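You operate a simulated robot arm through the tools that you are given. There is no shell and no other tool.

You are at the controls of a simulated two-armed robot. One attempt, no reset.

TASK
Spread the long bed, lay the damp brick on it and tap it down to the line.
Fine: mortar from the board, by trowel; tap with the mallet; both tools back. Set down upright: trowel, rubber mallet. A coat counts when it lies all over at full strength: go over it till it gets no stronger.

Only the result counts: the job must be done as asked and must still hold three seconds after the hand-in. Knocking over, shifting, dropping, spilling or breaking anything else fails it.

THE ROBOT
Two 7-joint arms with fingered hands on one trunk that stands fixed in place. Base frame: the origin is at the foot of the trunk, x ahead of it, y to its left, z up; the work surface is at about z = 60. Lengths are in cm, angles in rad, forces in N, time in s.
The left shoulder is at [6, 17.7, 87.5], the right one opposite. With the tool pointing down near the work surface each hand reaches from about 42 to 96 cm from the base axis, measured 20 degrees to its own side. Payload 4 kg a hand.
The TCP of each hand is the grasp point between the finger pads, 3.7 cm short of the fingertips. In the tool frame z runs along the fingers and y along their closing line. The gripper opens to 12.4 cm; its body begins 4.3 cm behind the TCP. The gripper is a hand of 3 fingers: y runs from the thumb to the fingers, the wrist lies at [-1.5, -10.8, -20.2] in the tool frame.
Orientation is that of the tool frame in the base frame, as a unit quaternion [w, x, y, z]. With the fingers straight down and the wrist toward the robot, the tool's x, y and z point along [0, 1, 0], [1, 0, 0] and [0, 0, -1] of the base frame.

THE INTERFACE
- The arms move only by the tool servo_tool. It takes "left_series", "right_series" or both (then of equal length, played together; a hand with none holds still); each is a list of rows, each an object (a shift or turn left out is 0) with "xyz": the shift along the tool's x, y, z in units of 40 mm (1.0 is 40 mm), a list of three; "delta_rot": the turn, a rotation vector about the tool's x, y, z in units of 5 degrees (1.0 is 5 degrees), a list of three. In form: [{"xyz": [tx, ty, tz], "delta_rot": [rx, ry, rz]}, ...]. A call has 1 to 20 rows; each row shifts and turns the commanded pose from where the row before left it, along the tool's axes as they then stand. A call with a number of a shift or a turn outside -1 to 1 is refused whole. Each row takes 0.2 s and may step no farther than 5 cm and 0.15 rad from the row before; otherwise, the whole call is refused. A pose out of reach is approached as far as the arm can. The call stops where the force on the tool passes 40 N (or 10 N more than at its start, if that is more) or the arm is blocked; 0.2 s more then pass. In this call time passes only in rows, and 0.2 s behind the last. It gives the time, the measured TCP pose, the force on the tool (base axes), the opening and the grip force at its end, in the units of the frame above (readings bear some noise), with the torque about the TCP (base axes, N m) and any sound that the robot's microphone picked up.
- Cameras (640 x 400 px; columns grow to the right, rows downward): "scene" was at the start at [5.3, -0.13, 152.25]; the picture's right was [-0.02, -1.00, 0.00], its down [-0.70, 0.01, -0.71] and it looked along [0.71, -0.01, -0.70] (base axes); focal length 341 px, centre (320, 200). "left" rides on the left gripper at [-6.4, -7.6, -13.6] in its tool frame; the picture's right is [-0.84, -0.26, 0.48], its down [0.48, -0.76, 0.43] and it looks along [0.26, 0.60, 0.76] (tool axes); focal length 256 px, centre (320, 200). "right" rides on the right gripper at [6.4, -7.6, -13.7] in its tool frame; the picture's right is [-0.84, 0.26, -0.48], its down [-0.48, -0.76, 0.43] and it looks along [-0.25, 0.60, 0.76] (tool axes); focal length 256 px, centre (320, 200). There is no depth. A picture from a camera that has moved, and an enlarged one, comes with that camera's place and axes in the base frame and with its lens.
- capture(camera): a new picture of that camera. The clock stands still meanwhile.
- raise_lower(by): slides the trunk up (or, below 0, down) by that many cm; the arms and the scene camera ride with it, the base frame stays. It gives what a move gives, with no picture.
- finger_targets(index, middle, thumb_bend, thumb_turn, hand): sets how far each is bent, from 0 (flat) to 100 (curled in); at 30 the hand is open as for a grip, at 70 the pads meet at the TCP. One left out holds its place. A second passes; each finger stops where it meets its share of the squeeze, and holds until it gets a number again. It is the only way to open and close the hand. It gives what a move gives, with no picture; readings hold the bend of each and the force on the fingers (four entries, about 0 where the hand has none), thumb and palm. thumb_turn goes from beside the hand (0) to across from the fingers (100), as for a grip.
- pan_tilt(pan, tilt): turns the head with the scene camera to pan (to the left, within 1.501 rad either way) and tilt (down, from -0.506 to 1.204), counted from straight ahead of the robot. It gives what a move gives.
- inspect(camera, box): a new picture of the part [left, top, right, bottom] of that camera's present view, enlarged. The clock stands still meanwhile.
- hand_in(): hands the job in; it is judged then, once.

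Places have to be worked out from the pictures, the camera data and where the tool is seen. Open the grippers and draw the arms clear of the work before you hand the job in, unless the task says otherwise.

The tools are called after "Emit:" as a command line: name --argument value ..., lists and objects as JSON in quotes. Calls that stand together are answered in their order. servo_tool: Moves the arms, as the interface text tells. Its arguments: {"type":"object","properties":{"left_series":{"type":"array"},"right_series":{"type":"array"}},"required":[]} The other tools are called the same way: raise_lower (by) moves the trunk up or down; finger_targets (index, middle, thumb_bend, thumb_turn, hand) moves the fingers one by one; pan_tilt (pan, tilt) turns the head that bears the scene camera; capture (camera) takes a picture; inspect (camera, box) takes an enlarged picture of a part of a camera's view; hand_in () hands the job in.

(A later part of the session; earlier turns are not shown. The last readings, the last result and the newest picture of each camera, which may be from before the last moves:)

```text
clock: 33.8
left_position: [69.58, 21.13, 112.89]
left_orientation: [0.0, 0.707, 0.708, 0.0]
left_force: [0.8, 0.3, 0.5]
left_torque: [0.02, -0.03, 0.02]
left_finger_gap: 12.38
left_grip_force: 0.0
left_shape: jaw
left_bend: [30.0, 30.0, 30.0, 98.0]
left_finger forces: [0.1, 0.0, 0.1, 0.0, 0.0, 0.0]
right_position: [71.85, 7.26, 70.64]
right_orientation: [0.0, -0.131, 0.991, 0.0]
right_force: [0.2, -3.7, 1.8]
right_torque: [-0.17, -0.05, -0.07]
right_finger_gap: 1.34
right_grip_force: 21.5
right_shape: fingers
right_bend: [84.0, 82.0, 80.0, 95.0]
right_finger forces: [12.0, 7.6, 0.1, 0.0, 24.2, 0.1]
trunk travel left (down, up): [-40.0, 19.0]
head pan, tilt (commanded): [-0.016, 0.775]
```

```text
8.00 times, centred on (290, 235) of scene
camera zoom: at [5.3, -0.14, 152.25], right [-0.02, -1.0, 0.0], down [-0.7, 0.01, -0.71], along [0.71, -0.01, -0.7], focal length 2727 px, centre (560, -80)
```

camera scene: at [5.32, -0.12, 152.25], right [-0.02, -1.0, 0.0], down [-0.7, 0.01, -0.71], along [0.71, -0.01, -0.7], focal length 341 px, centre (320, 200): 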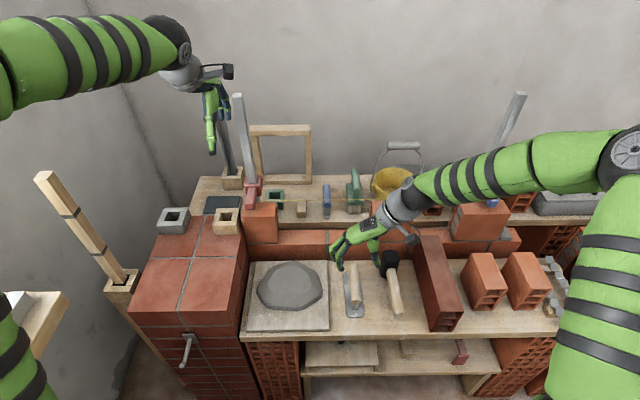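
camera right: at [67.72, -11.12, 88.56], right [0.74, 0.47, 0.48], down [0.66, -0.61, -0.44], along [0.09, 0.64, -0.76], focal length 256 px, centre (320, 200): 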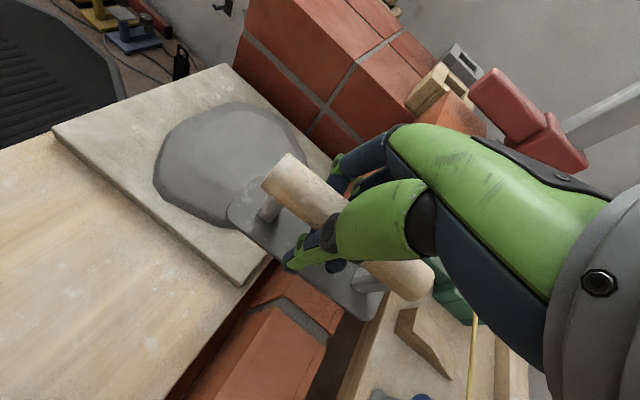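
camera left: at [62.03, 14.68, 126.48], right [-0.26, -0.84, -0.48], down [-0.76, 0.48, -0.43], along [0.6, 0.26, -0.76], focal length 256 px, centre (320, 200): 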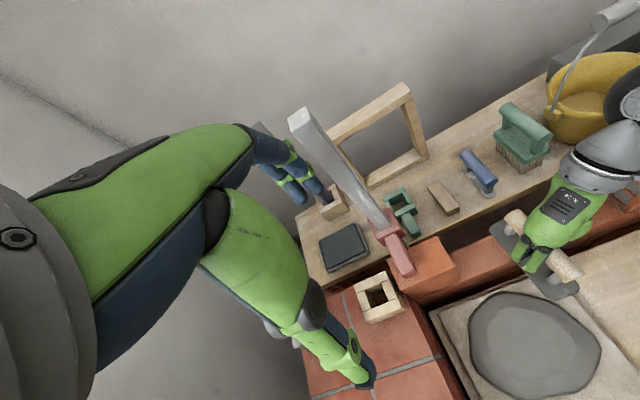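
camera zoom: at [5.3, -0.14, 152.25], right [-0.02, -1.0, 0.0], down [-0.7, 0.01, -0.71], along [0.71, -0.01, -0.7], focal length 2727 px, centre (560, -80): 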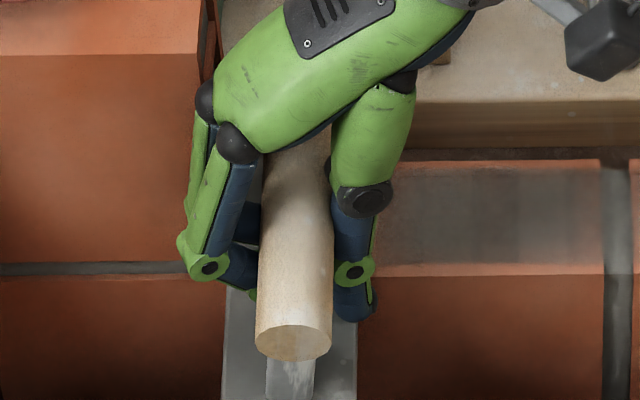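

I stop there and sweep the whole way right to TCP y≈-11.5 with this contact height.

Emit:
servo_tool --right_series '[{"xyz": [0.081, -0.302, 0]}, {"xyz": [0.081, -0.302, 0]}, {"xyz": [0.081, -0.302, 0]}, {"xyz": [0.081, -0.302, 0]}, {"xyz": [0.081, -0.302, 0]}, {"xyz": [0.081, -0.302, 0]}, {"xyz": [0.081, -0.302, 0]}, {"xyz": [0.081, -0.302, 0]}, {"xyz": [0.081, -0.302, 0]}, {"xyz": [0.081, -0.302, 0]}, {"xyz": [0.081, -0.302, 0]}, {"xyz": [0.081, -0.302, 0]}, {"xyz": [0.081, -0.302, 0]}, {"xyz": [0.081, -0.302, 0]}, {"xyz": [0.081, -0.302, 0]}]'

Emit:
inspect --camera "scene" --box '[260, 190, 400, 275]'

Emit:
inspect --camera "right" --box '[200, 150, 500, 390]'

```text
clock: 37.0
left_position: [69.42, 21.16, 112.8]
left_orientation: [0.0, 0.707, 0.707, -0.001]
left_force: [-0.1, 0.0, -0.2]
left_torque: [0.02, -0.01, -0.01]
left_finger_gap: 12.38
left_grip_force: 0.1
left_shape: jaw
left_bend: [30.0, 30.0, 30.0, 98.0]
left_finger forces: [0.0, 0.0, 0.0, 0.0, 0.1, 0.0]
right_position: [71.86, -11.49, 70.68]
right_orientation: [0.0, -0.131, 0.991, 0.001]
right_force: [-0.6, 1.1, 0.4]
right_torque: [-0.01, 0.01, 0.01]
right_finger_gap: 1.23
right_grip_force: 13.7
right_shape: fingers
right_bend: [84.0, 83.0, 80.0, 96.0]
right_finger forces: [6.2, 5.9, 0.0, 0.1, 16.2, 0.0]
trunk travel left (down, up): [-40.0, 19.0]
head pan, tilt (commanded): [-0.016, 0.775]
```

```text
4.57 times, centred on (330, 232) of scene
camera zoom: at [5.32, -0.12, 152.25], right [-0.02, -1.0, 0.0], down [-0.7, 0.01, -0.71], along [0.71, -0.01, -0.7], focal length 1558 px, centre (274, 51)
```

zoom: 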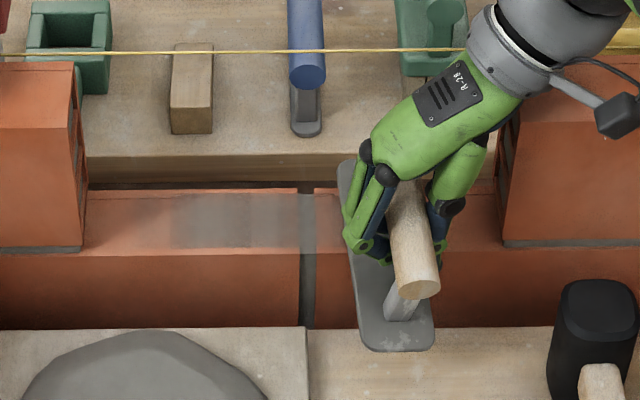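

```text
1.67 times, centred on (350, 270) of right
camera zoom: at [67.69, -20.45, 84.24], right [0.74, 0.47, 0.48], down [0.66, -0.61, -0.44], along [0.09, 0.64, -0.76], focal length 427 px, centre (270, 83)
```

zoom: 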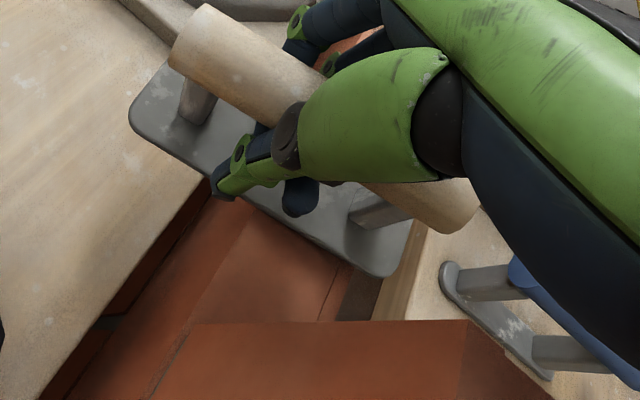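

The first load is used up and the grip has loosened to 14 N with the trowel turning in the hand. I lift slightly off the bed and squeeze again with higher finger targets.

Emit:
servo_tool --right_series '[{"xyz": [0, 0, -0.1]}, {"xyz": [0, 0, -0.15]}]'

Emit:
finger_targets --hand "right" --index 100 --middle 100 --thumb_bend 100

Emit:
inspect --camera "scene" --box '[260, 190, 400, 275]'

Emit:
inspect --camera "right" --box '[200, 150, 500, 390]'

```text
clock: 37.6
left_position: [69.57, 21.08, 112.72]
left_orientation: [0.001, 0.707, 0.707, 0.0]
left_force: [0.0, -0.1, -0.1]
left_torque: [-0.01, -0.03, -0.01]
left_finger_gap: 12.35
left_grip_force: 0.0
left_shape: jaw
left_bend: [30.0, 30.0, 30.0, 98.0]
left_finger forces: [0.1, 0.0, 0.2, 0.1, 0.0, 0.0]
right_position: [72.0, -11.37, 71.61]
right_orientation: [0.001, -0.13, 0.992, 0.0]
right_force: [0.0, -0.4, -2.0]
right_torque: [-0.04, 0.0, -0.01]
right_finger_gap: 1.26
right_grip_force: 14.6
right_shape: fingers
right_bend: [84.0, 83.0, 80.0, 96.0]
right_finger forces: [6.3, 6.8, 0.0, 0.0, 16.6, 0.0]
trunk travel left (down, up): [-40.0, 19.0]
head pan, tilt (commanded): [-0.016, 0.775]
```

```text
clock: 38.6
left_position: [69.45, 21.06, 112.93]
left_orientation: [0.0, 0.707, 0.707, 0.001]
left_force: [-0.7, -0.5, -0.1]
left_torque: [0.0, 0.0, -0.02]
left_finger_gap: 12.38
left_grip_force: 0.1
left_shape: jaw
left_bend: [30.0, 30.0, 30.0, 98.0]
left_finger forces: [0.0, 0.0, 0.0, 0.1, 0.0, 0.1]
right_position: [71.99, -11.54, 71.72]
right_orientation: [0.001, -0.13, 0.992, 0.0]
right_force: [0.7, -0.8, -2.2]
right_torque: [-0.05, 0.01, -0.02]
right_finger_gap: 1.38
right_grip_force: 33.8
right_shape: fingers
right_bend: [89.0, 98.0, 92.0, 96.0]
right_finger forces: [3.1, 49.0, 0.0, 0.0, 15.1, 0.0]
trunk travel left (down, up): [-40.0, 19.0]
head pan, tilt (commanded): [-0.016, 0.775]
```

```text
4.57 times, centred on (330, 232) of scene
camera zoom: at [5.33, -0.13, 152.25], right [-0.02, -1.0, 0.0], down [-0.7, 0.01, -0.71], along [0.71, -0.01, -0.7], focal length 1558 px, centre (274, 51)
```

zoom: 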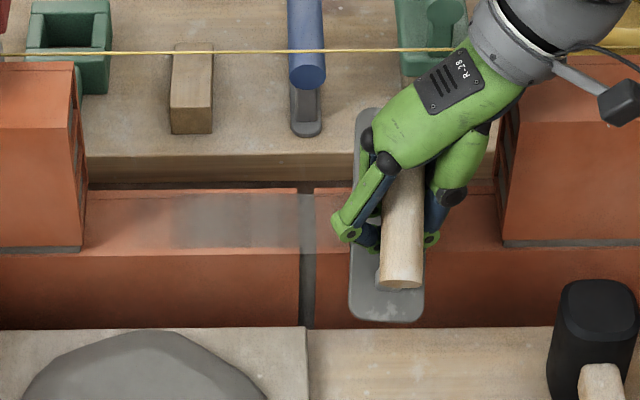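

```text
1.67 times, centred on (350, 270) of right
camera zoom: at [67.74, -20.5, 85.27], right [0.74, 0.46, 0.48], down [0.66, -0.61, -0.44], along [0.09, 0.64, -0.76], focal length 427 px, centre (270, 83)
```

zoom: 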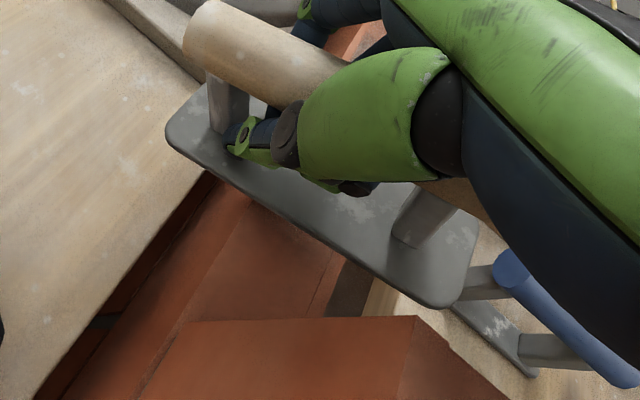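

The re-squeeze pitched the blade nose-up and shifted it; I had gripped about 1 cm below the handle's axis (recomputed: axis z≈66.9 on the table). I retract from the wall and set the trowel down at its home spot to regrip properly.

Emit:
servo_tool --right_series '[{"xyz": [0, 0, -0.2]}, {"xyz": [0.7, 0.117, 0]}, {"xyz": [0.85, 0.14, 0]}, {"xyz": [0.85, 0.14, 0]}, {"xyz": [0.85, 0.14, 0]}, {"xyz": [0.81, 0.135, 0]}]'

Emit:
inspect --camera "scene" --box '[310, 220, 430, 320]'

Emit:
inspect --camera "right" --box '[180, 120, 500, 390]'

Emit:
inspect --camera "scene" --box '[260, 200, 400, 275]'

```text
clock: 40.0
left_position: [69.55, 21.07, 112.83]
left_orientation: [-0.001, 0.708, 0.706, 0.0]
left_force: [0.8, 0.4, 0.1]
left_torque: [0.0, -0.01, -0.01]
left_finger_gap: 12.36
left_grip_force: 0.1
left_shape: jaw
left_bend: [30.0, 30.0, 30.0, 98.0]
left_finger forces: [0.1, 0.0, 0.0, 0.1, 0.0, 0.0]
right_position: [55.57, -13.14, 72.52]
right_orientation: [0.0, -0.13, 0.991, 0.0]
right_force: [-0.8, 0.0, -1.7]
right_torque: [-0.03, -0.01, -0.01]
right_finger_gap: 1.46
right_grip_force: 35.6
right_shape: fingers
right_bend: [89.0, 98.0, 92.0, 96.0]
right_finger forces: [4.3, 48.9, 0.0, 0.1, 17.6, 0.0]
trunk travel left (down, up): [-40.0, 19.0]
head pan, tilt (commanded): [-0.016, 0.775]
```

```text
4.00 times, centred on (370, 270) of scene
camera zoom: at [5.3, -0.14, 152.25], right [-0.02, -1.0, 0.0], down [-0.7, 0.01, -0.71], along [0.71, -0.01, -0.7], focal length 1364 px, centre (120, -80)
```

zoom: 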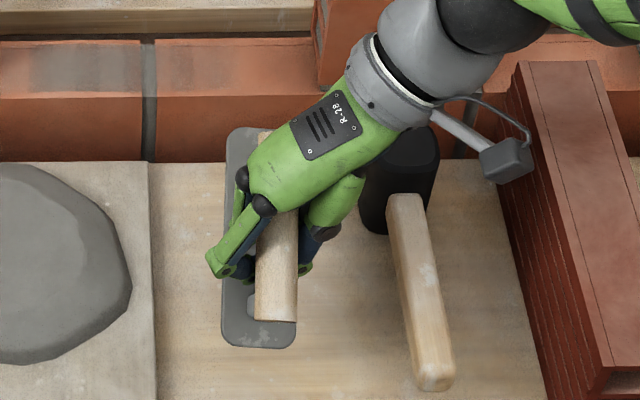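

```text
1.48 times, centred on (340, 255) of right
camera zoom: at [51.27, -22.11, 86.17], right [0.74, 0.46, 0.48], down [0.66, -0.61, -0.43], along [0.09, 0.64, -0.76], focal length 379 px, centre (290, 118)
```

zoom: 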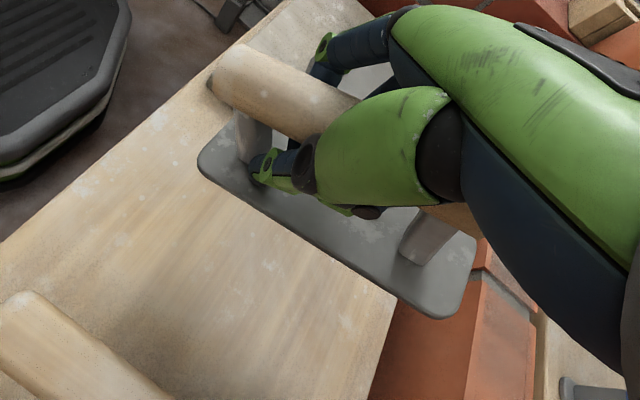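

```text
4.57 times, centred on (330, 238) of scene
camera zoom: at [5.3, -0.14, 152.25], right [-0.02, -1.0, 0.0], down [-0.7, 0.01, -0.71], along [0.71, -0.01, -0.7], focal length 1558 px, centre (274, 29)
```

zoom: 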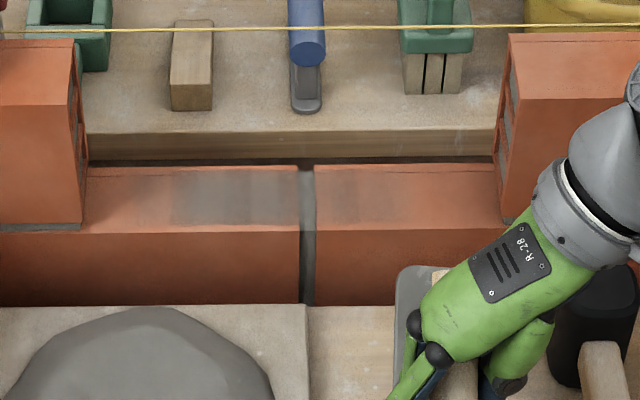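

The trowel is over its home spot. I lower it until the blade touches the table.

Emit:
servo_tool --right_series '[{"xyz": [0, 0, 0.4]}, {"xyz": [0, 0, 0.4]}, {"xyz": [0, 0, 0.15]}]'

Emit:
servo_tool --right_series '[{"xyz": [0, 0, 0.12]}]'

Emit:
inspect --camera "right" --box '[180, 120, 500, 390]'

```text
clock: 40.8
left_position: [69.66, 20.99, 112.76]
left_orientation: [0.0, 0.707, 0.707, 0.0]
left_force: [-0.1, -0.4, 0.0]
left_torque: [-0.02, 0.01, -0.06]
left_finger_gap: 12.4
left_grip_force: 0.0
left_shape: jaw
left_bend: [30.0, 30.0, 30.0, 98.0]
left_finger forces: [0.0, 0.1, 0.0, 0.1, 0.0, 0.0]
right_position: [55.56, -13.17, 68.64]
right_orientation: [-0.001, -0.13, 0.991, 0.001]
right_force: [0.4, -0.7, -2.7]
right_torque: [-0.05, -0.02, -0.02]
right_finger_gap: 1.46
right_grip_force: 35.4
right_shape: fingers
right_bend: [89.0, 98.0, 92.0, 96.0]
right_finger forces: [4.4, 48.9, 0.0, 0.0, 17.5, 0.0]
trunk travel left (down, up): [-40.0, 19.0]
head pan, tilt (commanded): [-0.016, 0.775]
```

```text
clock: 41.2
left_position: [69.53, 21.07, 112.89]
left_orientation: [0.0, 0.707, 0.707, 0.0]
left_force: [0.5, 0.9, 0.1]
left_torque: [0.01, -0.01, 0.0]
left_finger_gap: 12.38
left_grip_force: 0.0
left_shape: jaw
left_bend: [30.0, 30.0, 30.0, 98.0]
left_finger forces: [0.0, 0.1, 0.0, 0.0, 0.0, 0.0]
right_position: [55.64, -13.17, 68.23]
right_orientation: [0.001, -0.131, 0.991, 0.0]
right_force: [-0.1, -0.7, -1.7]
right_torque: [-0.02, 0.03, 0.01]
right_finger_gap: 1.46
right_grip_force: 36.0
right_shape: fingers
right_bend: [89.0, 98.0, 92.0, 96.0]
right_finger forces: [4.4, 48.9, 0.1, 0.1, 17.6, 0.0]
trunk travel left (down, up): [-40.0, 19.0]
head pan, tilt (commanded): [-0.016, 0.775]
```

```text
1.48 times, centred on (340, 255) of right
camera zoom: at [51.32, -22.12, 81.83], right [0.74, 0.46, 0.48], down [0.66, -0.61, -0.44], along [0.09, 0.64, -0.76], focal length 379 px, centre (290, 118)
```

zoom: 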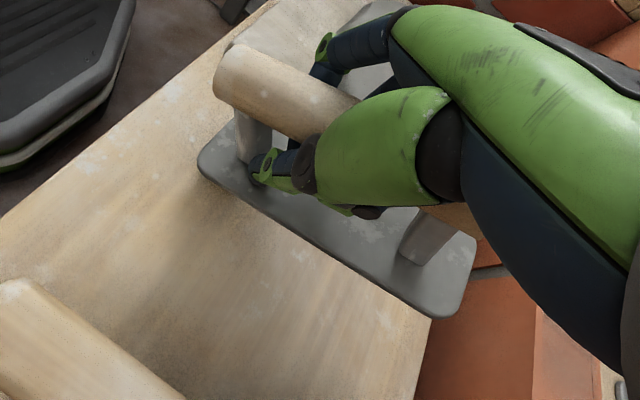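

Not touching yet; I continue down in 3–4 mm steps.

Emit:
servo_tool --right_series '[{"xyz": [0, 0, 0.1]}]'

Emit:
servo_tool --right_series '[{"xyz": [0, 0, 0.1]}]'

Emit:
servo_tool --right_series '[{"xyz": [0, 0, 0.08]}]'

```text
clock: 41.6
left_position: [69.49, 21.01, 112.83]
left_orientation: [-0.001, 0.707, 0.707, 0.0]
left_force: [0.7, -0.1, -0.3]
left_torque: [0.01, 0.01, -0.01]
left_finger_gap: 12.35
left_grip_force: 0.2
left_shape: jaw
left_bend: [30.0, 30.0, 30.0, 98.0]
left_finger forces: [0.0, 0.0, 0.0, 0.0, 0.1, 0.1]
right_position: [55.6, -13.19, 67.8]
right_orientation: [0.0, -0.131, 0.991, 0.0]
right_force: [0.5, 0.1, -1.8]
right_torque: [-0.03, 0.04, -0.04]
right_finger_gap: 1.47
right_grip_force: 35.8
right_shape: fingers
right_bend: [89.0, 98.0, 92.0, 96.0]
right_finger forces: [4.4, 48.9, 0.0, 0.1, 17.7, 0.0]
trunk travel left (down, up): [-40.0, 19.0]
head pan, tilt (commanded): [-0.016, 0.775]
```

```text
clock: 42.0
left_position: [69.71, 21.12, 112.8]
left_orientation: [0.0, 0.707, 0.707, 0.0]
left_force: [-0.1, -0.4, 0.4]
left_torque: [0.01, 0.0, 0.01]
left_finger_gap: 12.38
left_grip_force: 0.0
left_shape: jaw
left_bend: [30.0, 30.0, 30.0, 98.0]
left_finger forces: [0.0, 0.0, 0.0, 0.1, 0.0, 0.0]
right_position: [55.58, -13.02, 67.39]
right_orientation: [-0.001, -0.132, 0.991, 0.0]
right_force: [0.3, 0.3, -2.1]
right_torque: [-0.03, 0.02, -0.01]
right_finger_gap: 1.46
right_grip_force: 35.7
right_shape: fingers
right_bend: [89.0, 98.0, 92.0, 96.0]
right_finger forces: [4.4, 48.8, 0.0, 0.0, 17.5, 0.0]
trunk travel left (down, up): [-40.0, 19.0]
head pan, tilt (commanded): [-0.016, 0.775]
```

```text
clock: 42.4
left_position: [69.59, 20.97, 112.8]
left_orientation: [0.0, 0.708, 0.707, 0.0]
left_force: [-0.2, 0.0, -0.3]
left_torque: [0.01, 0.04, 0.02]
left_finger_gap: 12.38
left_grip_force: 0.2
left_shape: jaw
left_bend: [30.0, 30.0, 30.0, 98.0]
left_finger forces: [0.0, 0.0, 0.0, 0.0, 0.0, 0.0]
right_position: [55.56, -13.28, 67.05]
right_orientation: [0.0, -0.131, 0.991, -0.001]
right_force: [0.2, -0.3, -1.6]
right_torque: [-0.03, -0.02, -0.01]
right_finger_gap: 1.48
right_grip_force: 35.8
right_shape: fingers
right_bend: [89.0, 98.0, 92.0, 96.0]
right_finger forces: [4.4, 48.9, 0.1, 0.0, 17.6, 0.0]
trunk travel left (down, up): [-40.0, 19.0]
head pan, tilt (commanded): [-0.016, 0.775]
```

No contact yet at TCP z 67.05; I keep going down in small steps.

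Emit:
servo_tool --right_series '[{"xyz": [0, 0, 0.1]}]'

Emit:
servo_tool --right_series '[{"xyz": [0, 0, 0.08]}]'

Emit:
inspect --camera "right" --box '[180, 120, 500, 390]'

Emit:
inspect --camera "scene" --box '[330, 240, 410, 320]'

```text
clock: 42.8
left_position: [69.5, 21.13, 112.84]
left_orientation: [0.0, 0.707, 0.707, 0.0]
left_force: [-0.9, 0.7, 0.1]
left_torque: [0.02, 0.01, 0.01]
left_finger_gap: 12.35
left_grip_force: 0.1
left_shape: jaw
left_bend: [30.0, 30.0, 30.0, 98.0]
left_finger forces: [0.0, 0.0, 0.0, 0.0, 0.1, 0.1]
right_position: [55.56, -13.12, 66.65]
right_orientation: [0.0, -0.13, 0.991, 0.0]
right_force: [0.8, 0.4, -2.0]
right_torque: [-0.03, 0.02, -0.03]
right_finger_gap: 1.46
right_grip_force: 35.3
right_shape: fingers
right_bend: [89.0, 98.0, 92.0, 96.0]
right_finger forces: [4.4, 49.0, 0.0, 0.0, 17.7, 0.0]
trunk travel left (down, up): [-40.0, 19.0]
head pan, tilt (commanded): [-0.016, 0.775]
```

```text
clock: 43.2
left_position: [69.6, 21.13, 112.95]
left_orientation: [0.0, 0.707, 0.707, -0.001]
left_force: [0.2, -1.7, 0.1]
left_torque: [-0.03, -0.01, 0.03]
left_finger_gap: 12.36
left_grip_force: 0.0
left_shape: jaw
left_bend: [30.0, 30.0, 30.0, 98.0]
left_finger forces: [0.0, 0.0, 0.0, 0.0, 0.0, 0.1]
right_position: [55.48, -13.18, 66.29]
right_orientation: [0.001, -0.13, 0.991, 0.0]
right_force: [0.1, -0.2, -2.2]
right_torque: [-0.04, -0.02, 0.02]
right_finger_gap: 1.46
right_grip_force: 35.2
right_shape: fingers
right_bend: [89.0, 98.0, 92.0, 96.0]
right_finger forces: [4.4, 48.8, 0.1, 0.0, 17.7, 0.1]
trunk travel left (down, up): [-40.0, 19.0]
head pan, tilt (commanded): [-0.016, 0.775]
```

```text
1.48 times, centred on (340, 255) of right
camera zoom: at [51.33, -22.1, 79.92], right [0.74, 0.46, 0.48], down [0.66, -0.61, -0.44], along [0.09, 0.64, -0.76], focal length 379 px, centre (290, 118)
```

zoom: 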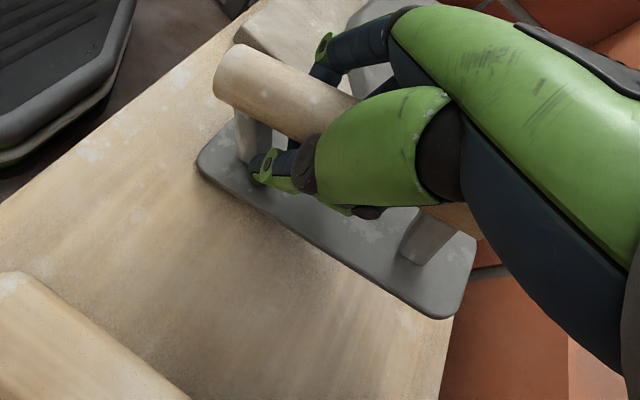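

```text
5.00 times, centred on (370, 280) of scene
camera zoom: at [5.33, -0.13, 152.25], right [-0.02, -1.0, 0.0], down [-0.7, 0.01, -0.71], along [0.71, -0.01, -0.7], focal length 1705 px, centre (70, -200)
```

zoom: 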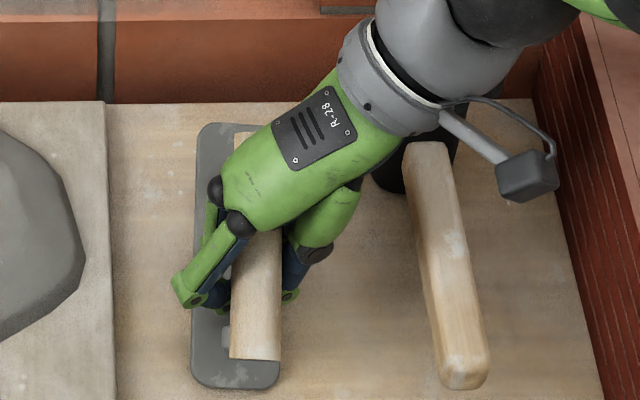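

The trowel is tilted in the hand (nose-up about 13°, rolled right about 10°). I rotate the hand to bring the blade flat before setting it down.

Emit:
servo_tool --right_series '[{"xyz": [0, 0, -0.1], "delta_rot": [0.3, 0.75, 0]}, {"delta_rot": [0.3, 0.75, 0]}, {"delta_rot": [0.3, 0.75, 0]}]'

Emit:
inspect --camera "right" --box '[180, 120, 500, 390]'

Emit:
inspect --camera "scene" --box '[330, 240, 410, 320]'

```text
clock: 44.0
left_position: [69.45, 21.01, 112.88]
left_orientation: [0.0, 0.707, 0.707, 0.0]
left_force: [-0.1, -0.7, 0.5]
left_torque: [-0.02, 0.02, 0.04]
left_finger_gap: 12.36
left_grip_force: 0.1
left_shape: jaw
left_bend: [30.0, 30.0, 30.0, 98.0]
left_finger forces: [0.1, 0.0, 0.0, 0.0, 0.0, 0.0]
right_position: [55.66, -13.14, 66.66]
right_orientation: [-0.092, -0.13, 0.986, -0.052]
right_force: [0.6, 0.9, -2.7]
right_torque: [-0.03, 0.04, 0.03]
right_finger_gap: 1.45
right_grip_force: 35.4
right_shape: fingers
right_bend: [89.0, 98.0, 92.0, 96.0]
right_finger forces: [4.4, 48.8, 0.0, 0.1, 17.7, 0.0]
trunk travel left (down, up): [-40.0, 19.0]
head pan, tilt (commanded): [-0.016, 0.775]
```

```text
1.48 times, centred on (340, 255) of right
camera zoom: at [53.82, -20.25, 81.85], right [0.81, 0.51, 0.29], down [0.59, -0.67, -0.46], along [-0.04, 0.54, -0.84], focal length 379 px, centre (290, 118)
```

zoom: 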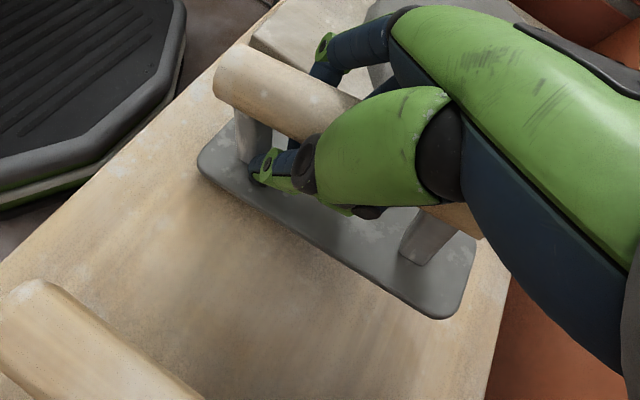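

```text
5.00 times, centred on (370, 280) of scene
camera zoom: at [5.34, -0.12, 152.25], right [-0.02, -1.0, 0.0], down [-0.7, 0.01, -0.71], along [0.71, -0.01, -0.7], focal length 1705 px, centre (70, -200)
```

zoom: 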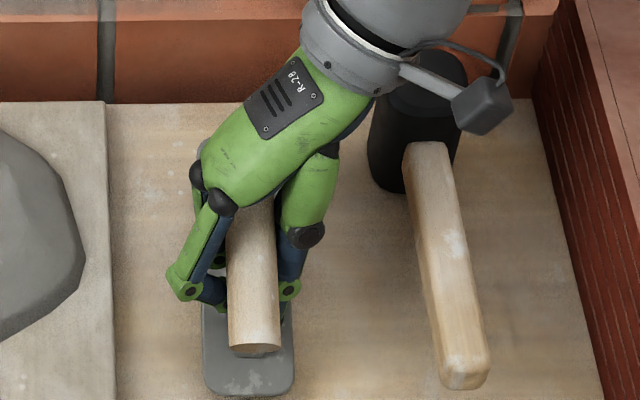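

Roll is corrected; the nose is still slightly up. I pitch 6° more and then lower in small steps.

Emit:
servo_tool --right_series '[{"delta_rot": [-0.15, 0.58, 0]}, {"delta_rot": [-0.15, 0.58, 0]}]'

Emit:
inspect --camera "scene" --box '[330, 240, 410, 320]'

Emit:
capture --camera "right"

```text
clock: 44.6
left_position: [69.66, 21.17, 112.77]
left_orientation: [-0.001, 0.707, 0.707, 0.001]
left_force: [-0.5, 0.1, 0.3]
left_torque: [-0.02, -0.01, 0.01]
left_finger_gap: 12.37
left_grip_force: 0.1
left_shape: jaw
left_bend: [30.0, 30.0, 30.0, 98.0]
left_finger forces: [0.0, 0.1, 0.1, 0.1, 0.1, 0.1]
right_position: [55.68, -13.1, 66.78]
right_orientation: [-0.144, -0.126, 0.98, -0.045]
right_force: [0.4, 0.4, -2.2]
right_torque: [-0.04, 0.03, 0.0]
right_finger_gap: 1.48
right_grip_force: 35.1
right_shape: fingers
right_bend: [89.0, 98.0, 92.0, 96.0]
right_finger forces: [4.5, 48.7, 0.0, 0.0, 17.7, 0.1]
trunk travel left (down, up): [-40.0, 19.0]
head pan, tilt (commanded): [-0.016, 0.775]
```

```text
5.00 times, centred on (370, 280) of scene
camera zoom: at [5.34, -0.12, 152.25], right [-0.02, -1.0, 0.0], down [-0.7, 0.01, -0.71], along [0.71, -0.01, -0.7], focal length 1705 px, centre (70, -200)
```

zoom: 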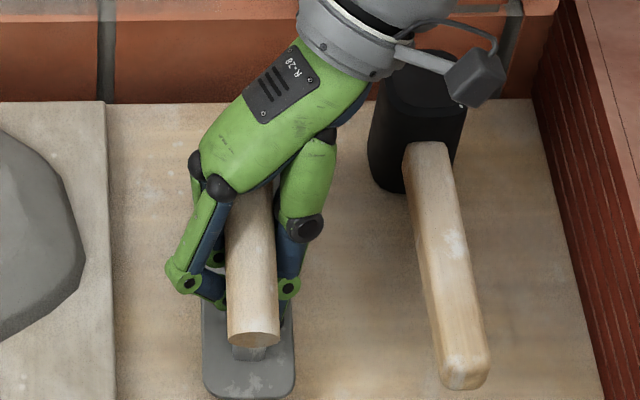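

```text
taken
camera right: at [55.31, -20.18, 81.98], right [0.84, 0.5, 0.2], down [0.53, -0.67, -0.52], along [-0.12, 0.54, -0.83], focal length 256 px, centre (320, 200)
```

right: 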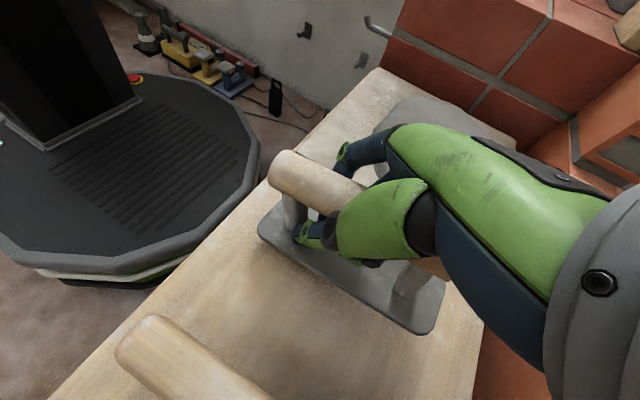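

The handle end still shows about 14° nose-up, so I pitch the hand further.

Emit:
servo_tool --right_series '[{"delta_rot": [-0.17, 0.63, 0]}, {"delta_rot": [-0.17, 0.63, 0]}, {"delta_rot": [-0.17, 0.63, 0]}, {"delta_rot": [-0.17, 0.63, 0]}]'

Emit:
inspect --camera "scene" --box '[330, 240, 410, 320]'

Emit:
capture --camera "right"

```text
clock: 45.6
left_position: [69.54, 21.05, 112.88]
left_orientation: [-0.001, 0.707, 0.707, 0.0]
left_force: [-0.6, -0.2, 0.4]
left_torque: [0.03, -0.01, -0.01]
left_finger_gap: 12.35
left_grip_force: 0.1
left_shape: jaw
left_bend: [30.0, 30.0, 30.0, 98.0]
left_finger forces: [0.1, 0.1, 0.0, 0.0, 0.0, 0.0]
right_position: [55.6, -13.04, 66.76]
right_orientation: [-0.254, -0.117, 0.96, -0.03]
right_force: [-0.2, 0.3, -2.5]
right_torque: [-0.03, -0.01, -0.03]
right_finger_gap: 1.49
right_grip_force: 35.8
right_shape: fingers
right_bend: [89.0, 98.0, 92.0, 96.0]
right_finger forces: [4.4, 48.7, 0.1, 0.0, 17.7, 0.0]
trunk travel left (down, up): [-40.0, 19.0]
head pan, tilt (commanded): [-0.016, 0.775]
```

```text
5.00 times, centred on (370, 280) of scene
camera zoom: at [5.34, -0.13, 152.25], right [-0.02, -1.0, 0.0], down [-0.7, 0.01, -0.71], along [0.71, -0.01, -0.7], focal length 1705 px, centre (70, -200)
```

zoom: 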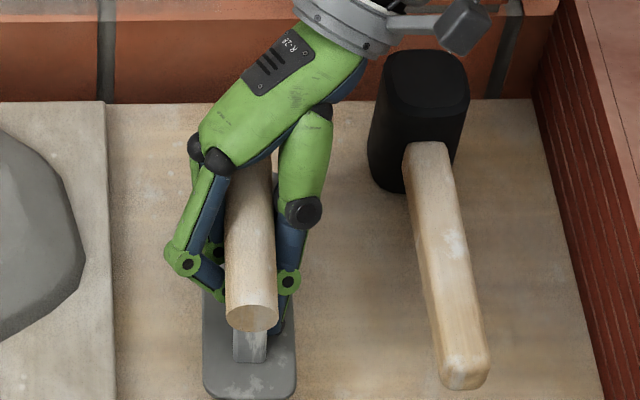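

```text
taken
camera right: at [58.56, -20.23, 81.72], right [0.88, 0.48, 0.01], down [0.38, -0.69, -0.62], along [-0.29, 0.55, -0.79], focal length 256 px, centre (320, 200)
```

right: 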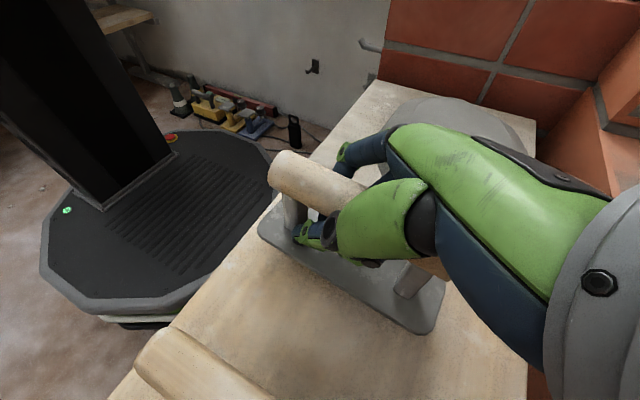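

The blade is now close to flat. I lower along the vertical in 4 mm steps until it rests on the table.

Emit:
servo_tool --right_series '[{"xyz": [-0.05, 0, 0.087]}]'

Emit:
servo_tool --right_series '[{"xyz": [-0.05, 0, 0.087]}]'

Emit:
servo_tool --right_series '[{"xyz": [-0.05, 0, 0.087]}]'

Emit:
capture --camera "right"

```text
clock: 46.0
left_position: [69.48, 21.14, 112.89]
left_orientation: [0.001, 0.707, 0.707, 0.0]
left_force: [-0.3, -0.5, 0.5]
left_torque: [0.05, 0.0, 0.01]
left_finger_gap: 12.37
left_grip_force: 0.0
left_shape: jaw
left_bend: [30.0, 30.0, 30.0, 98.0]
left_finger forces: [0.1, 0.0, 0.1, 0.0, 0.1, 0.0]
right_position: [55.56, -13.08, 66.43]
right_orientation: [-0.254, -0.116, 0.96, -0.03]
right_force: [-0.1, -0.2, -2.3]
right_torque: [-0.06, -0.03, 0.0]
right_finger_gap: 1.48
right_grip_force: 35.3
right_shape: fingers
right_bend: [89.0, 98.0, 92.0, 96.0]
right_finger forces: [4.4, 48.8, 0.0, 0.1, 17.7, 0.0]
trunk travel left (down, up): [-40.0, 19.0]
head pan, tilt (commanded): [-0.016, 0.775]
```

```text
clock: 46.4
left_position: [69.52, 21.04, 112.82]
left_orientation: [0.0, 0.708, 0.707, 0.0]
left_force: [-0.6, 0.0, -0.1]
left_torque: [0.01, -0.01, -0.01]
left_finger_gap: 12.35
left_grip_force: 0.0
left_shape: jaw
left_bend: [30.0, 30.0, 30.0, 98.0]
left_finger forces: [0.0, 0.1, 0.1, 0.0, 0.0, 0.0]
right_position: [55.5, -13.06, 66.01]
right_orientation: [-0.254, -0.117, 0.96, -0.029]
right_force: [-0.6, -0.4, -3.1]
right_torque: [-0.05, 0.0, 0.02]
right_finger_gap: 1.46
right_grip_force: 35.3
right_shape: fingers
right_bend: [89.0, 98.0, 92.0, 96.0]
right_finger forces: [4.5, 48.8, 0.1, 0.0, 17.7, 0.0]
trunk travel left (down, up): [-40.0, 19.0]
head pan, tilt (commanded): [-0.016, 0.775]
```

```text
clock: 46.8
left_position: [69.55, 21.08, 112.72]
left_orientation: [0.0, 0.708, 0.707, -0.001]
left_force: [0.5, -0.4, -0.6]
left_torque: [0.0, -0.04, 0.0]
left_finger_gap: 12.37
left_grip_force: 0.0
left_shape: jaw
left_bend: [30.0, 30.0, 30.0, 98.0]
left_finger forces: [0.1, 0.1, 0.0, 0.1, 0.1, 0.0]
right_position: [55.44, -13.05, 65.64]
right_orientation: [-0.254, -0.117, 0.96, -0.03]
right_force: [0.8, -0.5, -2.2]
right_torque: [-0.06, 0.0, 0.02]
right_finger_gap: 1.45
right_grip_force: 35.4
right_shape: fingers
right_bend: [89.0, 98.0, 92.0, 96.0]
right_finger forces: [4.4, 48.7, 0.1, 0.0, 17.7, 0.0]
trunk travel left (down, up): [-40.0, 19.0]
head pan, tilt (commanded): [-0.016, 0.775]
```

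```text
taken
camera right: at [58.49, -20.22, 80.5], right [0.88, 0.48, 0.01], down [0.38, -0.69, -0.62], along [-0.29, 0.55, -0.79], focal length 256 px, centre (320, 200)
```

right: 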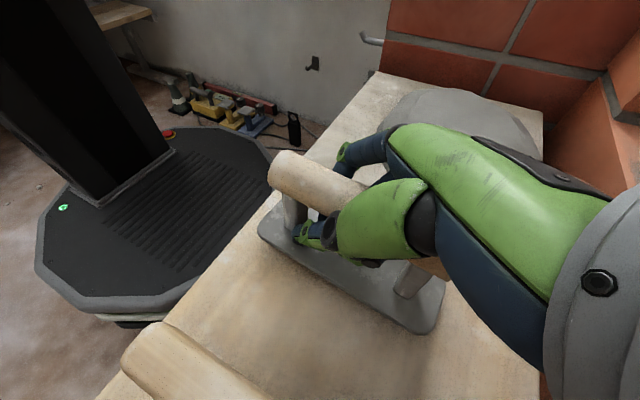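

Still in the air. I continue down.

Emit:
servo_tool --right_series '[{"xyz": [-0.05, 0, 0.087]}]'

Emit:
servo_tool --right_series '[{"xyz": [-0.05, 0, 0.087]}]'

Emit:
servo_tool --right_series '[{"xyz": [-0.04, 0, 0.065]}]'

Emit:
inspect --camera "scene" --box '[330, 240, 410, 320]'

```text
clock: 47.2
left_position: [69.56, 21.05, 112.91]
left_orientation: [0.0, 0.707, 0.707, 0.001]
left_force: [0.7, 0.2, -0.3]
left_torque: [-0.01, 0.0, 0.0]
left_finger_gap: 12.35
left_grip_force: 0.1
left_shape: jaw
left_bend: [30.0, 30.0, 30.0, 98.0]
left_finger forces: [0.1, 0.0, 0.1, 0.0, 0.1, 0.0]
right_position: [55.62, -13.1, 65.25]
right_orientation: [-0.254, -0.116, 0.96, -0.03]
right_force: [-0.1, -0.2, -2.1]
right_torque: [-0.03, 0.04, -0.01]
right_finger_gap: 1.47
right_grip_force: 35.5
right_shape: fingers
right_bend: [89.0, 98.0, 92.0, 96.0]
right_finger forces: [4.4, 48.7, 0.0, 0.0, 17.6, 0.0]
trunk travel left (down, up): [-40.0, 19.0]
head pan, tilt (commanded): [-0.016, 0.775]
```

```text
clock: 47.6
left_position: [69.56, 21.16, 112.88]
left_orientation: [0.0, 0.707, 0.707, 0.0]
left_force: [-0.5, 0.2, -0.2]
left_torque: [0.01, 0.01, 0.0]
left_finger_gap: 12.36
left_grip_force: 0.0
left_shape: jaw
left_bend: [30.0, 30.0, 30.0, 98.0]
left_finger forces: [0.0, 0.0, 0.0, 0.0, 0.0, 0.0]
right_position: [55.58, -13.06, 64.74]
right_orientation: [-0.254, -0.116, 0.96, -0.03]
right_force: [-1.1, 0.1, -2.8]
right_torque: [-0.04, 0.03, 0.04]
right_finger_gap: 1.47
right_grip_force: 35.7
right_shape: fingers
right_bend: [89.0, 98.0, 92.0, 96.0]
right_finger forces: [4.4, 48.7, 0.0, 0.0, 17.8, 0.0]
trunk travel left (down, up): [-40.0, 19.0]
head pan, tilt (commanded): [-0.016, 0.775]
```

```text
clock: 48.0
left_position: [69.63, 21.11, 112.82]
left_orientation: [0.0, 0.707, 0.707, 0.0]
left_force: [-1.0, 0.6, 0.0]
left_torque: [0.02, 0.0, -0.03]
left_finger_gap: 12.36
left_grip_force: 0.0
left_shape: jaw
left_bend: [30.0, 30.0, 30.0, 98.0]
left_finger forces: [0.0, 0.0, 0.0, 0.1, 0.0, 0.0]
right_position: [55.58, -13.06, 64.39]
right_orientation: [-0.253, -0.116, 0.96, -0.029]
right_force: [-0.1, 0.4, -2.2]
right_torque: [-0.05, 0.01, 0.02]
right_finger_gap: 1.5
right_grip_force: 35.8
right_shape: fingers
right_bend: [89.0, 98.0, 92.0, 96.0]
right_finger forces: [4.5, 48.8, 0.0, 0.0, 17.7, 0.1]
trunk travel left (down, up): [-40.0, 19.0]
head pan, tilt (commanded): [-0.016, 0.775]
```

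```text
5.00 times, centred on (370, 280) of scene
camera zoom: at [5.33, -0.13, 152.25], right [-0.02, -1.0, 0.0], down [-0.7, 0.01, -0.71], along [0.71, -0.01, -0.7], focal length 1705 px, centre (70, -200)
```

zoom: 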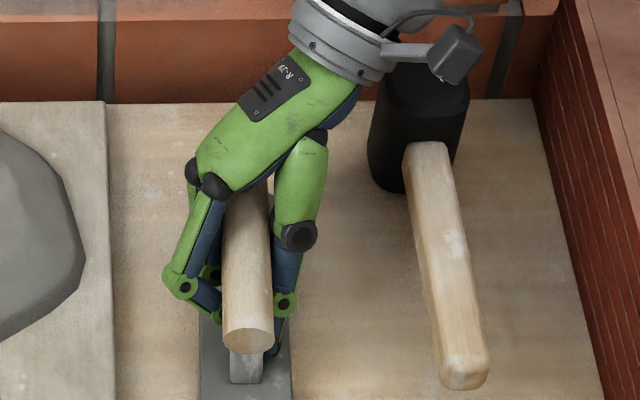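

I keep lowering in small steps; still only the trowel's weight is felt.

Emit:
servo_tool --right_series '[{"xyz": [-0.05, 0, 0.087]}]'

Emit:
servo_tool --right_series '[{"xyz": [-0.05, 0, 0.087]}]'

Emit:
inspect --camera "scene" --box '[320, 240, 420, 340]'

Emit:
inspect --camera "right" --box '[200, 130, 500, 360]'

```text
clock: 48.4
left_position: [69.51, 21.06, 112.85]
left_orientation: [0.0, 0.707, 0.707, -0.001]
left_force: [0.3, -0.5, 0.5]
left_torque: [0.01, 0.01, 0.02]
left_finger_gap: 12.35
left_grip_force: 0.1
left_shape: jaw
left_bend: [30.0, 30.0, 30.0, 98.0]
left_finger forces: [0.1, 0.1, 0.0, 0.0, 0.0, 0.0]
right_position: [55.64, -13.03, 64.0]
right_orientation: [-0.254, -0.116, 0.96, -0.029]
right_force: [-0.1, -0.6, -1.1]
right_torque: [0.0, -0.05, 0.01]
right_finger_gap: 1.45
right_grip_force: 35.2
right_shape: fingers
right_bend: [89.0, 98.0, 92.0, 96.0]
right_finger forces: [4.6, 48.0, 0.1, 0.0, 18.2, 0.1]
trunk travel left (down, up): [-40.0, 19.0]
head pan, tilt (commanded): [-0.016, 0.775]
```

```text
clock: 48.8
left_position: [69.52, 21.07, 112.9]
left_orientation: [0.0, 0.707, 0.707, -0.001]
left_force: [-0.9, -0.9, -0.3]
left_torque: [-0.01, 0.03, 0.03]
left_finger_gap: 12.38
left_grip_force: 0.1
left_shape: jaw
left_bend: [30.0, 30.0, 30.0, 98.0]
left_finger forces: [0.0, 0.0, 0.0, 0.1, 0.0, 0.0]
right_position: [55.59, -13.16, 63.76]
right_orientation: [-0.254, -0.117, 0.96, -0.029]
right_force: [-2.1, -2.7, 10.0]
right_torque: [0.38, -0.22, 0.04]
right_finger_gap: 1.48
right_grip_force: 34.4
right_shape: fingers
right_bend: [89.0, 98.0, 92.0, 96.0]
right_finger forces: [3.6, 43.7, 0.0, 0.0, 20.8, 0.0]
trunk travel left (down, up): [-40.0, 19.0]
head pan, tilt (commanded): [-0.016, 0.775]
```

```text
4.00 times, centred on (370, 290) of scene
camera zoom: at [5.23, -0.13, 152.28], right [-0.02, -1.0, 0.0], down [-0.7, 0.01, -0.71], along [0.71, -0.01, -0.7], focal length 1364 px, centre (120, -160)
```

zoom: 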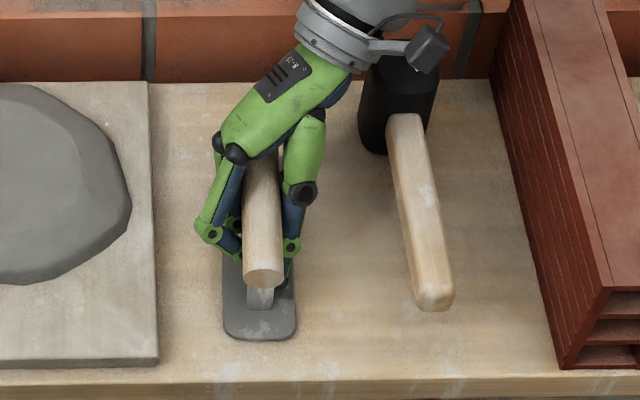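

```text
1.74 times, centred on (350, 245) of right
camera zoom: at [58.51, -20.27, 78.73], right [0.88, 0.48, 0.01], down [0.38, -0.69, -0.62], along [-0.29, 0.55, -0.79], focal length 445 px, centre (268, 122)
```

zoom: 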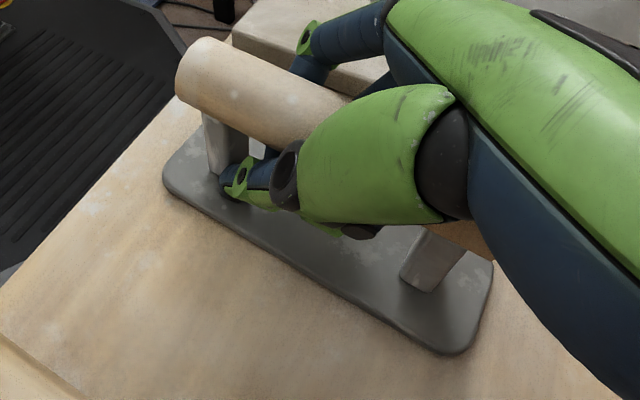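

The blade touches the table (left-front edge first, nearly flat). I open the hand to leave the trowel resting there.

Emit:
servo_tool --right_series '[{"xyz": [0.02, 0, -0.035]}]'

Emit:
finger_targets --hand "right" --index 70 --middle 70 --thumb_bend 75

Emit:
finger_targets --hand "right" --index 40 --middle 40 --thumb_bend 40

Emit:
inspect --camera "right" --box '[200, 130, 500, 360]'

Emit:
inspect --camera "scene" --box '[320, 240, 420, 340]'

```text
clock: 49.2
left_position: [69.49, 21.14, 112.8]
left_orientation: [0.001, 0.707, 0.707, 0.0]
left_force: [0.1, -0.2, -1.0]
left_torque: [0.0, 0.0, -0.02]
left_finger_gap: 12.34
left_grip_force: 0.0
left_shape: jaw
left_bend: [30.0, 30.0, 30.0, 98.0]
left_finger forces: [0.0, 0.0, 0.0, 0.0, 0.0, 0.0]
right_position: [55.65, -13.21, 63.81]
right_orientation: [-0.254, -0.116, 0.96, -0.03]
right_force: [-0.5, -1.6, 5.2]
right_torque: [0.21, -0.19, 0.02]
right_finger_gap: 1.47
right_grip_force: 35.5
right_shape: fingers
right_bend: [89.0, 98.0, 92.0, 96.0]
right_finger forces: [4.5, 45.6, 0.0, 0.0, 20.4, 0.0]
trunk travel left (down, up): [-40.0, 19.0]
head pan, tilt (commanded): [-0.016, 0.775]
```

```text
clock: 50.2
left_position: [69.39, 21.13, 113.06]
left_orientation: [0.0, 0.707, 0.707, 0.0]
left_force: [-0.3, 0.7, 0.1]
left_torque: [-0.01, -0.01, 0.01]
left_finger_gap: 12.34
left_grip_force: 0.1
left_shape: jaw
left_bend: [30.0, 30.0, 30.0, 98.0]
left_finger forces: [0.0, 0.0, 0.0, 0.0, 0.0, 0.1]
right_position: [55.68, -13.0, 63.81]
right_orientation: [-0.253, -0.116, 0.96, -0.029]
right_force: [1.3, 5.1, 12.5]
right_torque: [0.18, -0.24, -0.12]
right_finger_gap: 0.99
right_grip_force: 28.8
right_shape: fingers
right_bend: [61.0, 73.0, 74.0, 96.0]
right_finger forces: [26.5, 12.8, 0.0, 0.1, 18.2, 0.1]
trunk travel left (down, up): [-40.0, 19.0]
head pan, tilt (commanded): [-0.016, 0.775]
```

```text
clock: 51.2
left_position: [69.54, 21.01, 112.9]
left_orientation: [0.001, 0.708, 0.707, 0.0]
left_force: [0.4, -0.1, -0.1]
left_torque: [-0.01, 0.0, -0.01]
left_finger_gap: 12.37
left_grip_force: 0.0
left_shape: jaw
left_bend: [30.0, 30.0, 30.0, 98.0]
left_finger forces: [0.0, 0.1, 0.1, 0.0, 0.0, 0.2]
right_position: [55.47, -13.12, 63.81]
right_orientation: [-0.254, -0.117, 0.96, -0.03]
right_force: [0.7, -4.1, 10.6]
right_torque: [0.18, 0.1, 0.0]
right_finger_gap: 9.31
right_grip_force: 5.8
right_shape: fingers
right_bend: [40.0, 43.0, 40.0, 97.0]
right_finger forces: [0.0, 10.2, 0.0, 0.0, 0.0, 0.0]
trunk travel left (down, up): [-40.0, 19.0]
head pan, tilt (commanded): [-0.016, 0.775]
```

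```text
1.74 times, centred on (350, 245) of right
camera zoom: at [58.5, -20.23, 78.77], right [0.88, 0.48, 0.01], down [0.38, -0.69, -0.62], along [-0.29, 0.55, -0.79], focal length 445 px, centre (268, 122)
```

zoom: 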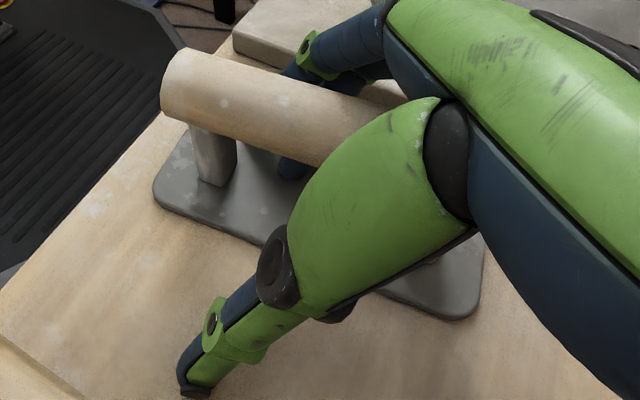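

```text
4.00 times, centred on (370, 290) of scene
camera zoom: at [5.25, -0.14, 152.25], right [-0.02, -1.0, 0.0], down [-0.7, 0.01, -0.71], along [0.71, -0.01, -0.7], focal length 1364 px, centre (120, -160)
```

zoom: 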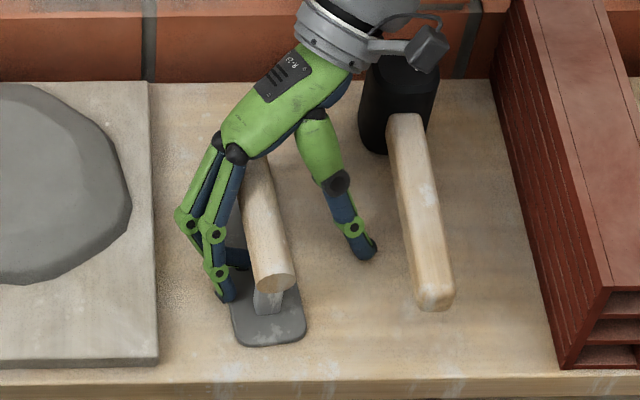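

The trowel rests on the table. One fingertip presses on the blade, so I raise the hand straight up, gently at first.

Emit:
servo_tool --right_series '[{"xyz": [0.06, 0, -0.11]}, {"xyz": [0.12, 0, -0.22]}, {"xyz": [0.37, 0, -0.65]}, {"xyz": [0.49, 0, -0.87]}]'

Emit:
inspect --camera "scene" --box '[320, 240, 420, 340]'

Emit:
inspect --camera "right" --box '[180, 130, 500, 380]'

```text
clock: 52.2
left_position: [69.55, 21.12, 112.92]
left_orientation: [0.0, 0.707, 0.708, 0.001]
left_force: [0.2, 0.1, 0.4]
left_torque: [-0.01, -0.03, 0.02]
left_finger_gap: 12.39
left_grip_force: 0.1
left_shape: jaw
left_bend: [30.0, 30.0, 30.0, 98.0]
left_finger forces: [0.1, 0.0, 0.0, 0.1, 0.1, 0.1]
right_position: [55.67, -12.98, 72.26]
right_orientation: [-0.253, -0.117, 0.96, -0.03]
right_force: [0.4, 0.5, -0.3]
right_torque: [0.01, 0.03, 0.02]
right_finger_gap: 9.31
right_grip_force: 0.1
right_shape: fingers
right_bend: [40.0, 40.0, 40.0, 98.0]
right_finger forces: [0.0, 0.0, 0.0, 0.0, 0.0, 0.0]
trunk travel left (down, up): [-40.0, 19.0]
head pan, tilt (commanded): [-0.016, 0.775]
```

```text
4.00 times, centred on (370, 290) of scene
camera zoom: at [5.28, -0.11, 152.24], right [-0.02, -1.0, 0.0], down [-0.7, 0.01, -0.71], along [0.71, -0.01, -0.7], focal length 1364 px, centre (120, -160)
```

zoom: 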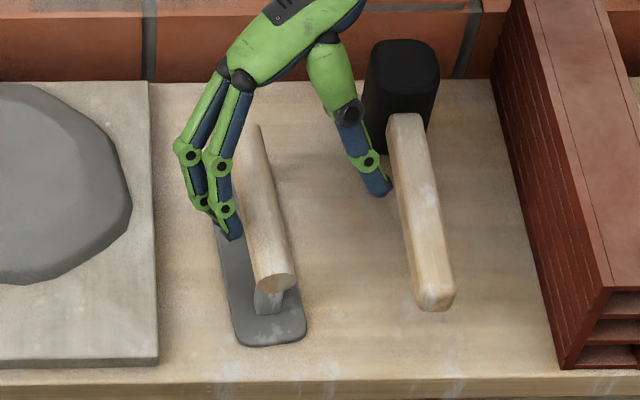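

```text
1.60 times, centred on (340, 255) of right
camera zoom: at [58.58, -20.16, 87.24], right [0.88, 0.48, 0.01], down [0.38, -0.69, -0.62], along [-0.29, 0.54, -0.79], focal length 410 px, centre (288, 112)
```

zoom: 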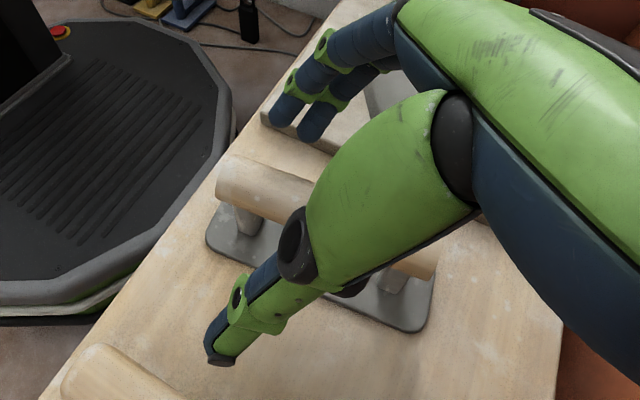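

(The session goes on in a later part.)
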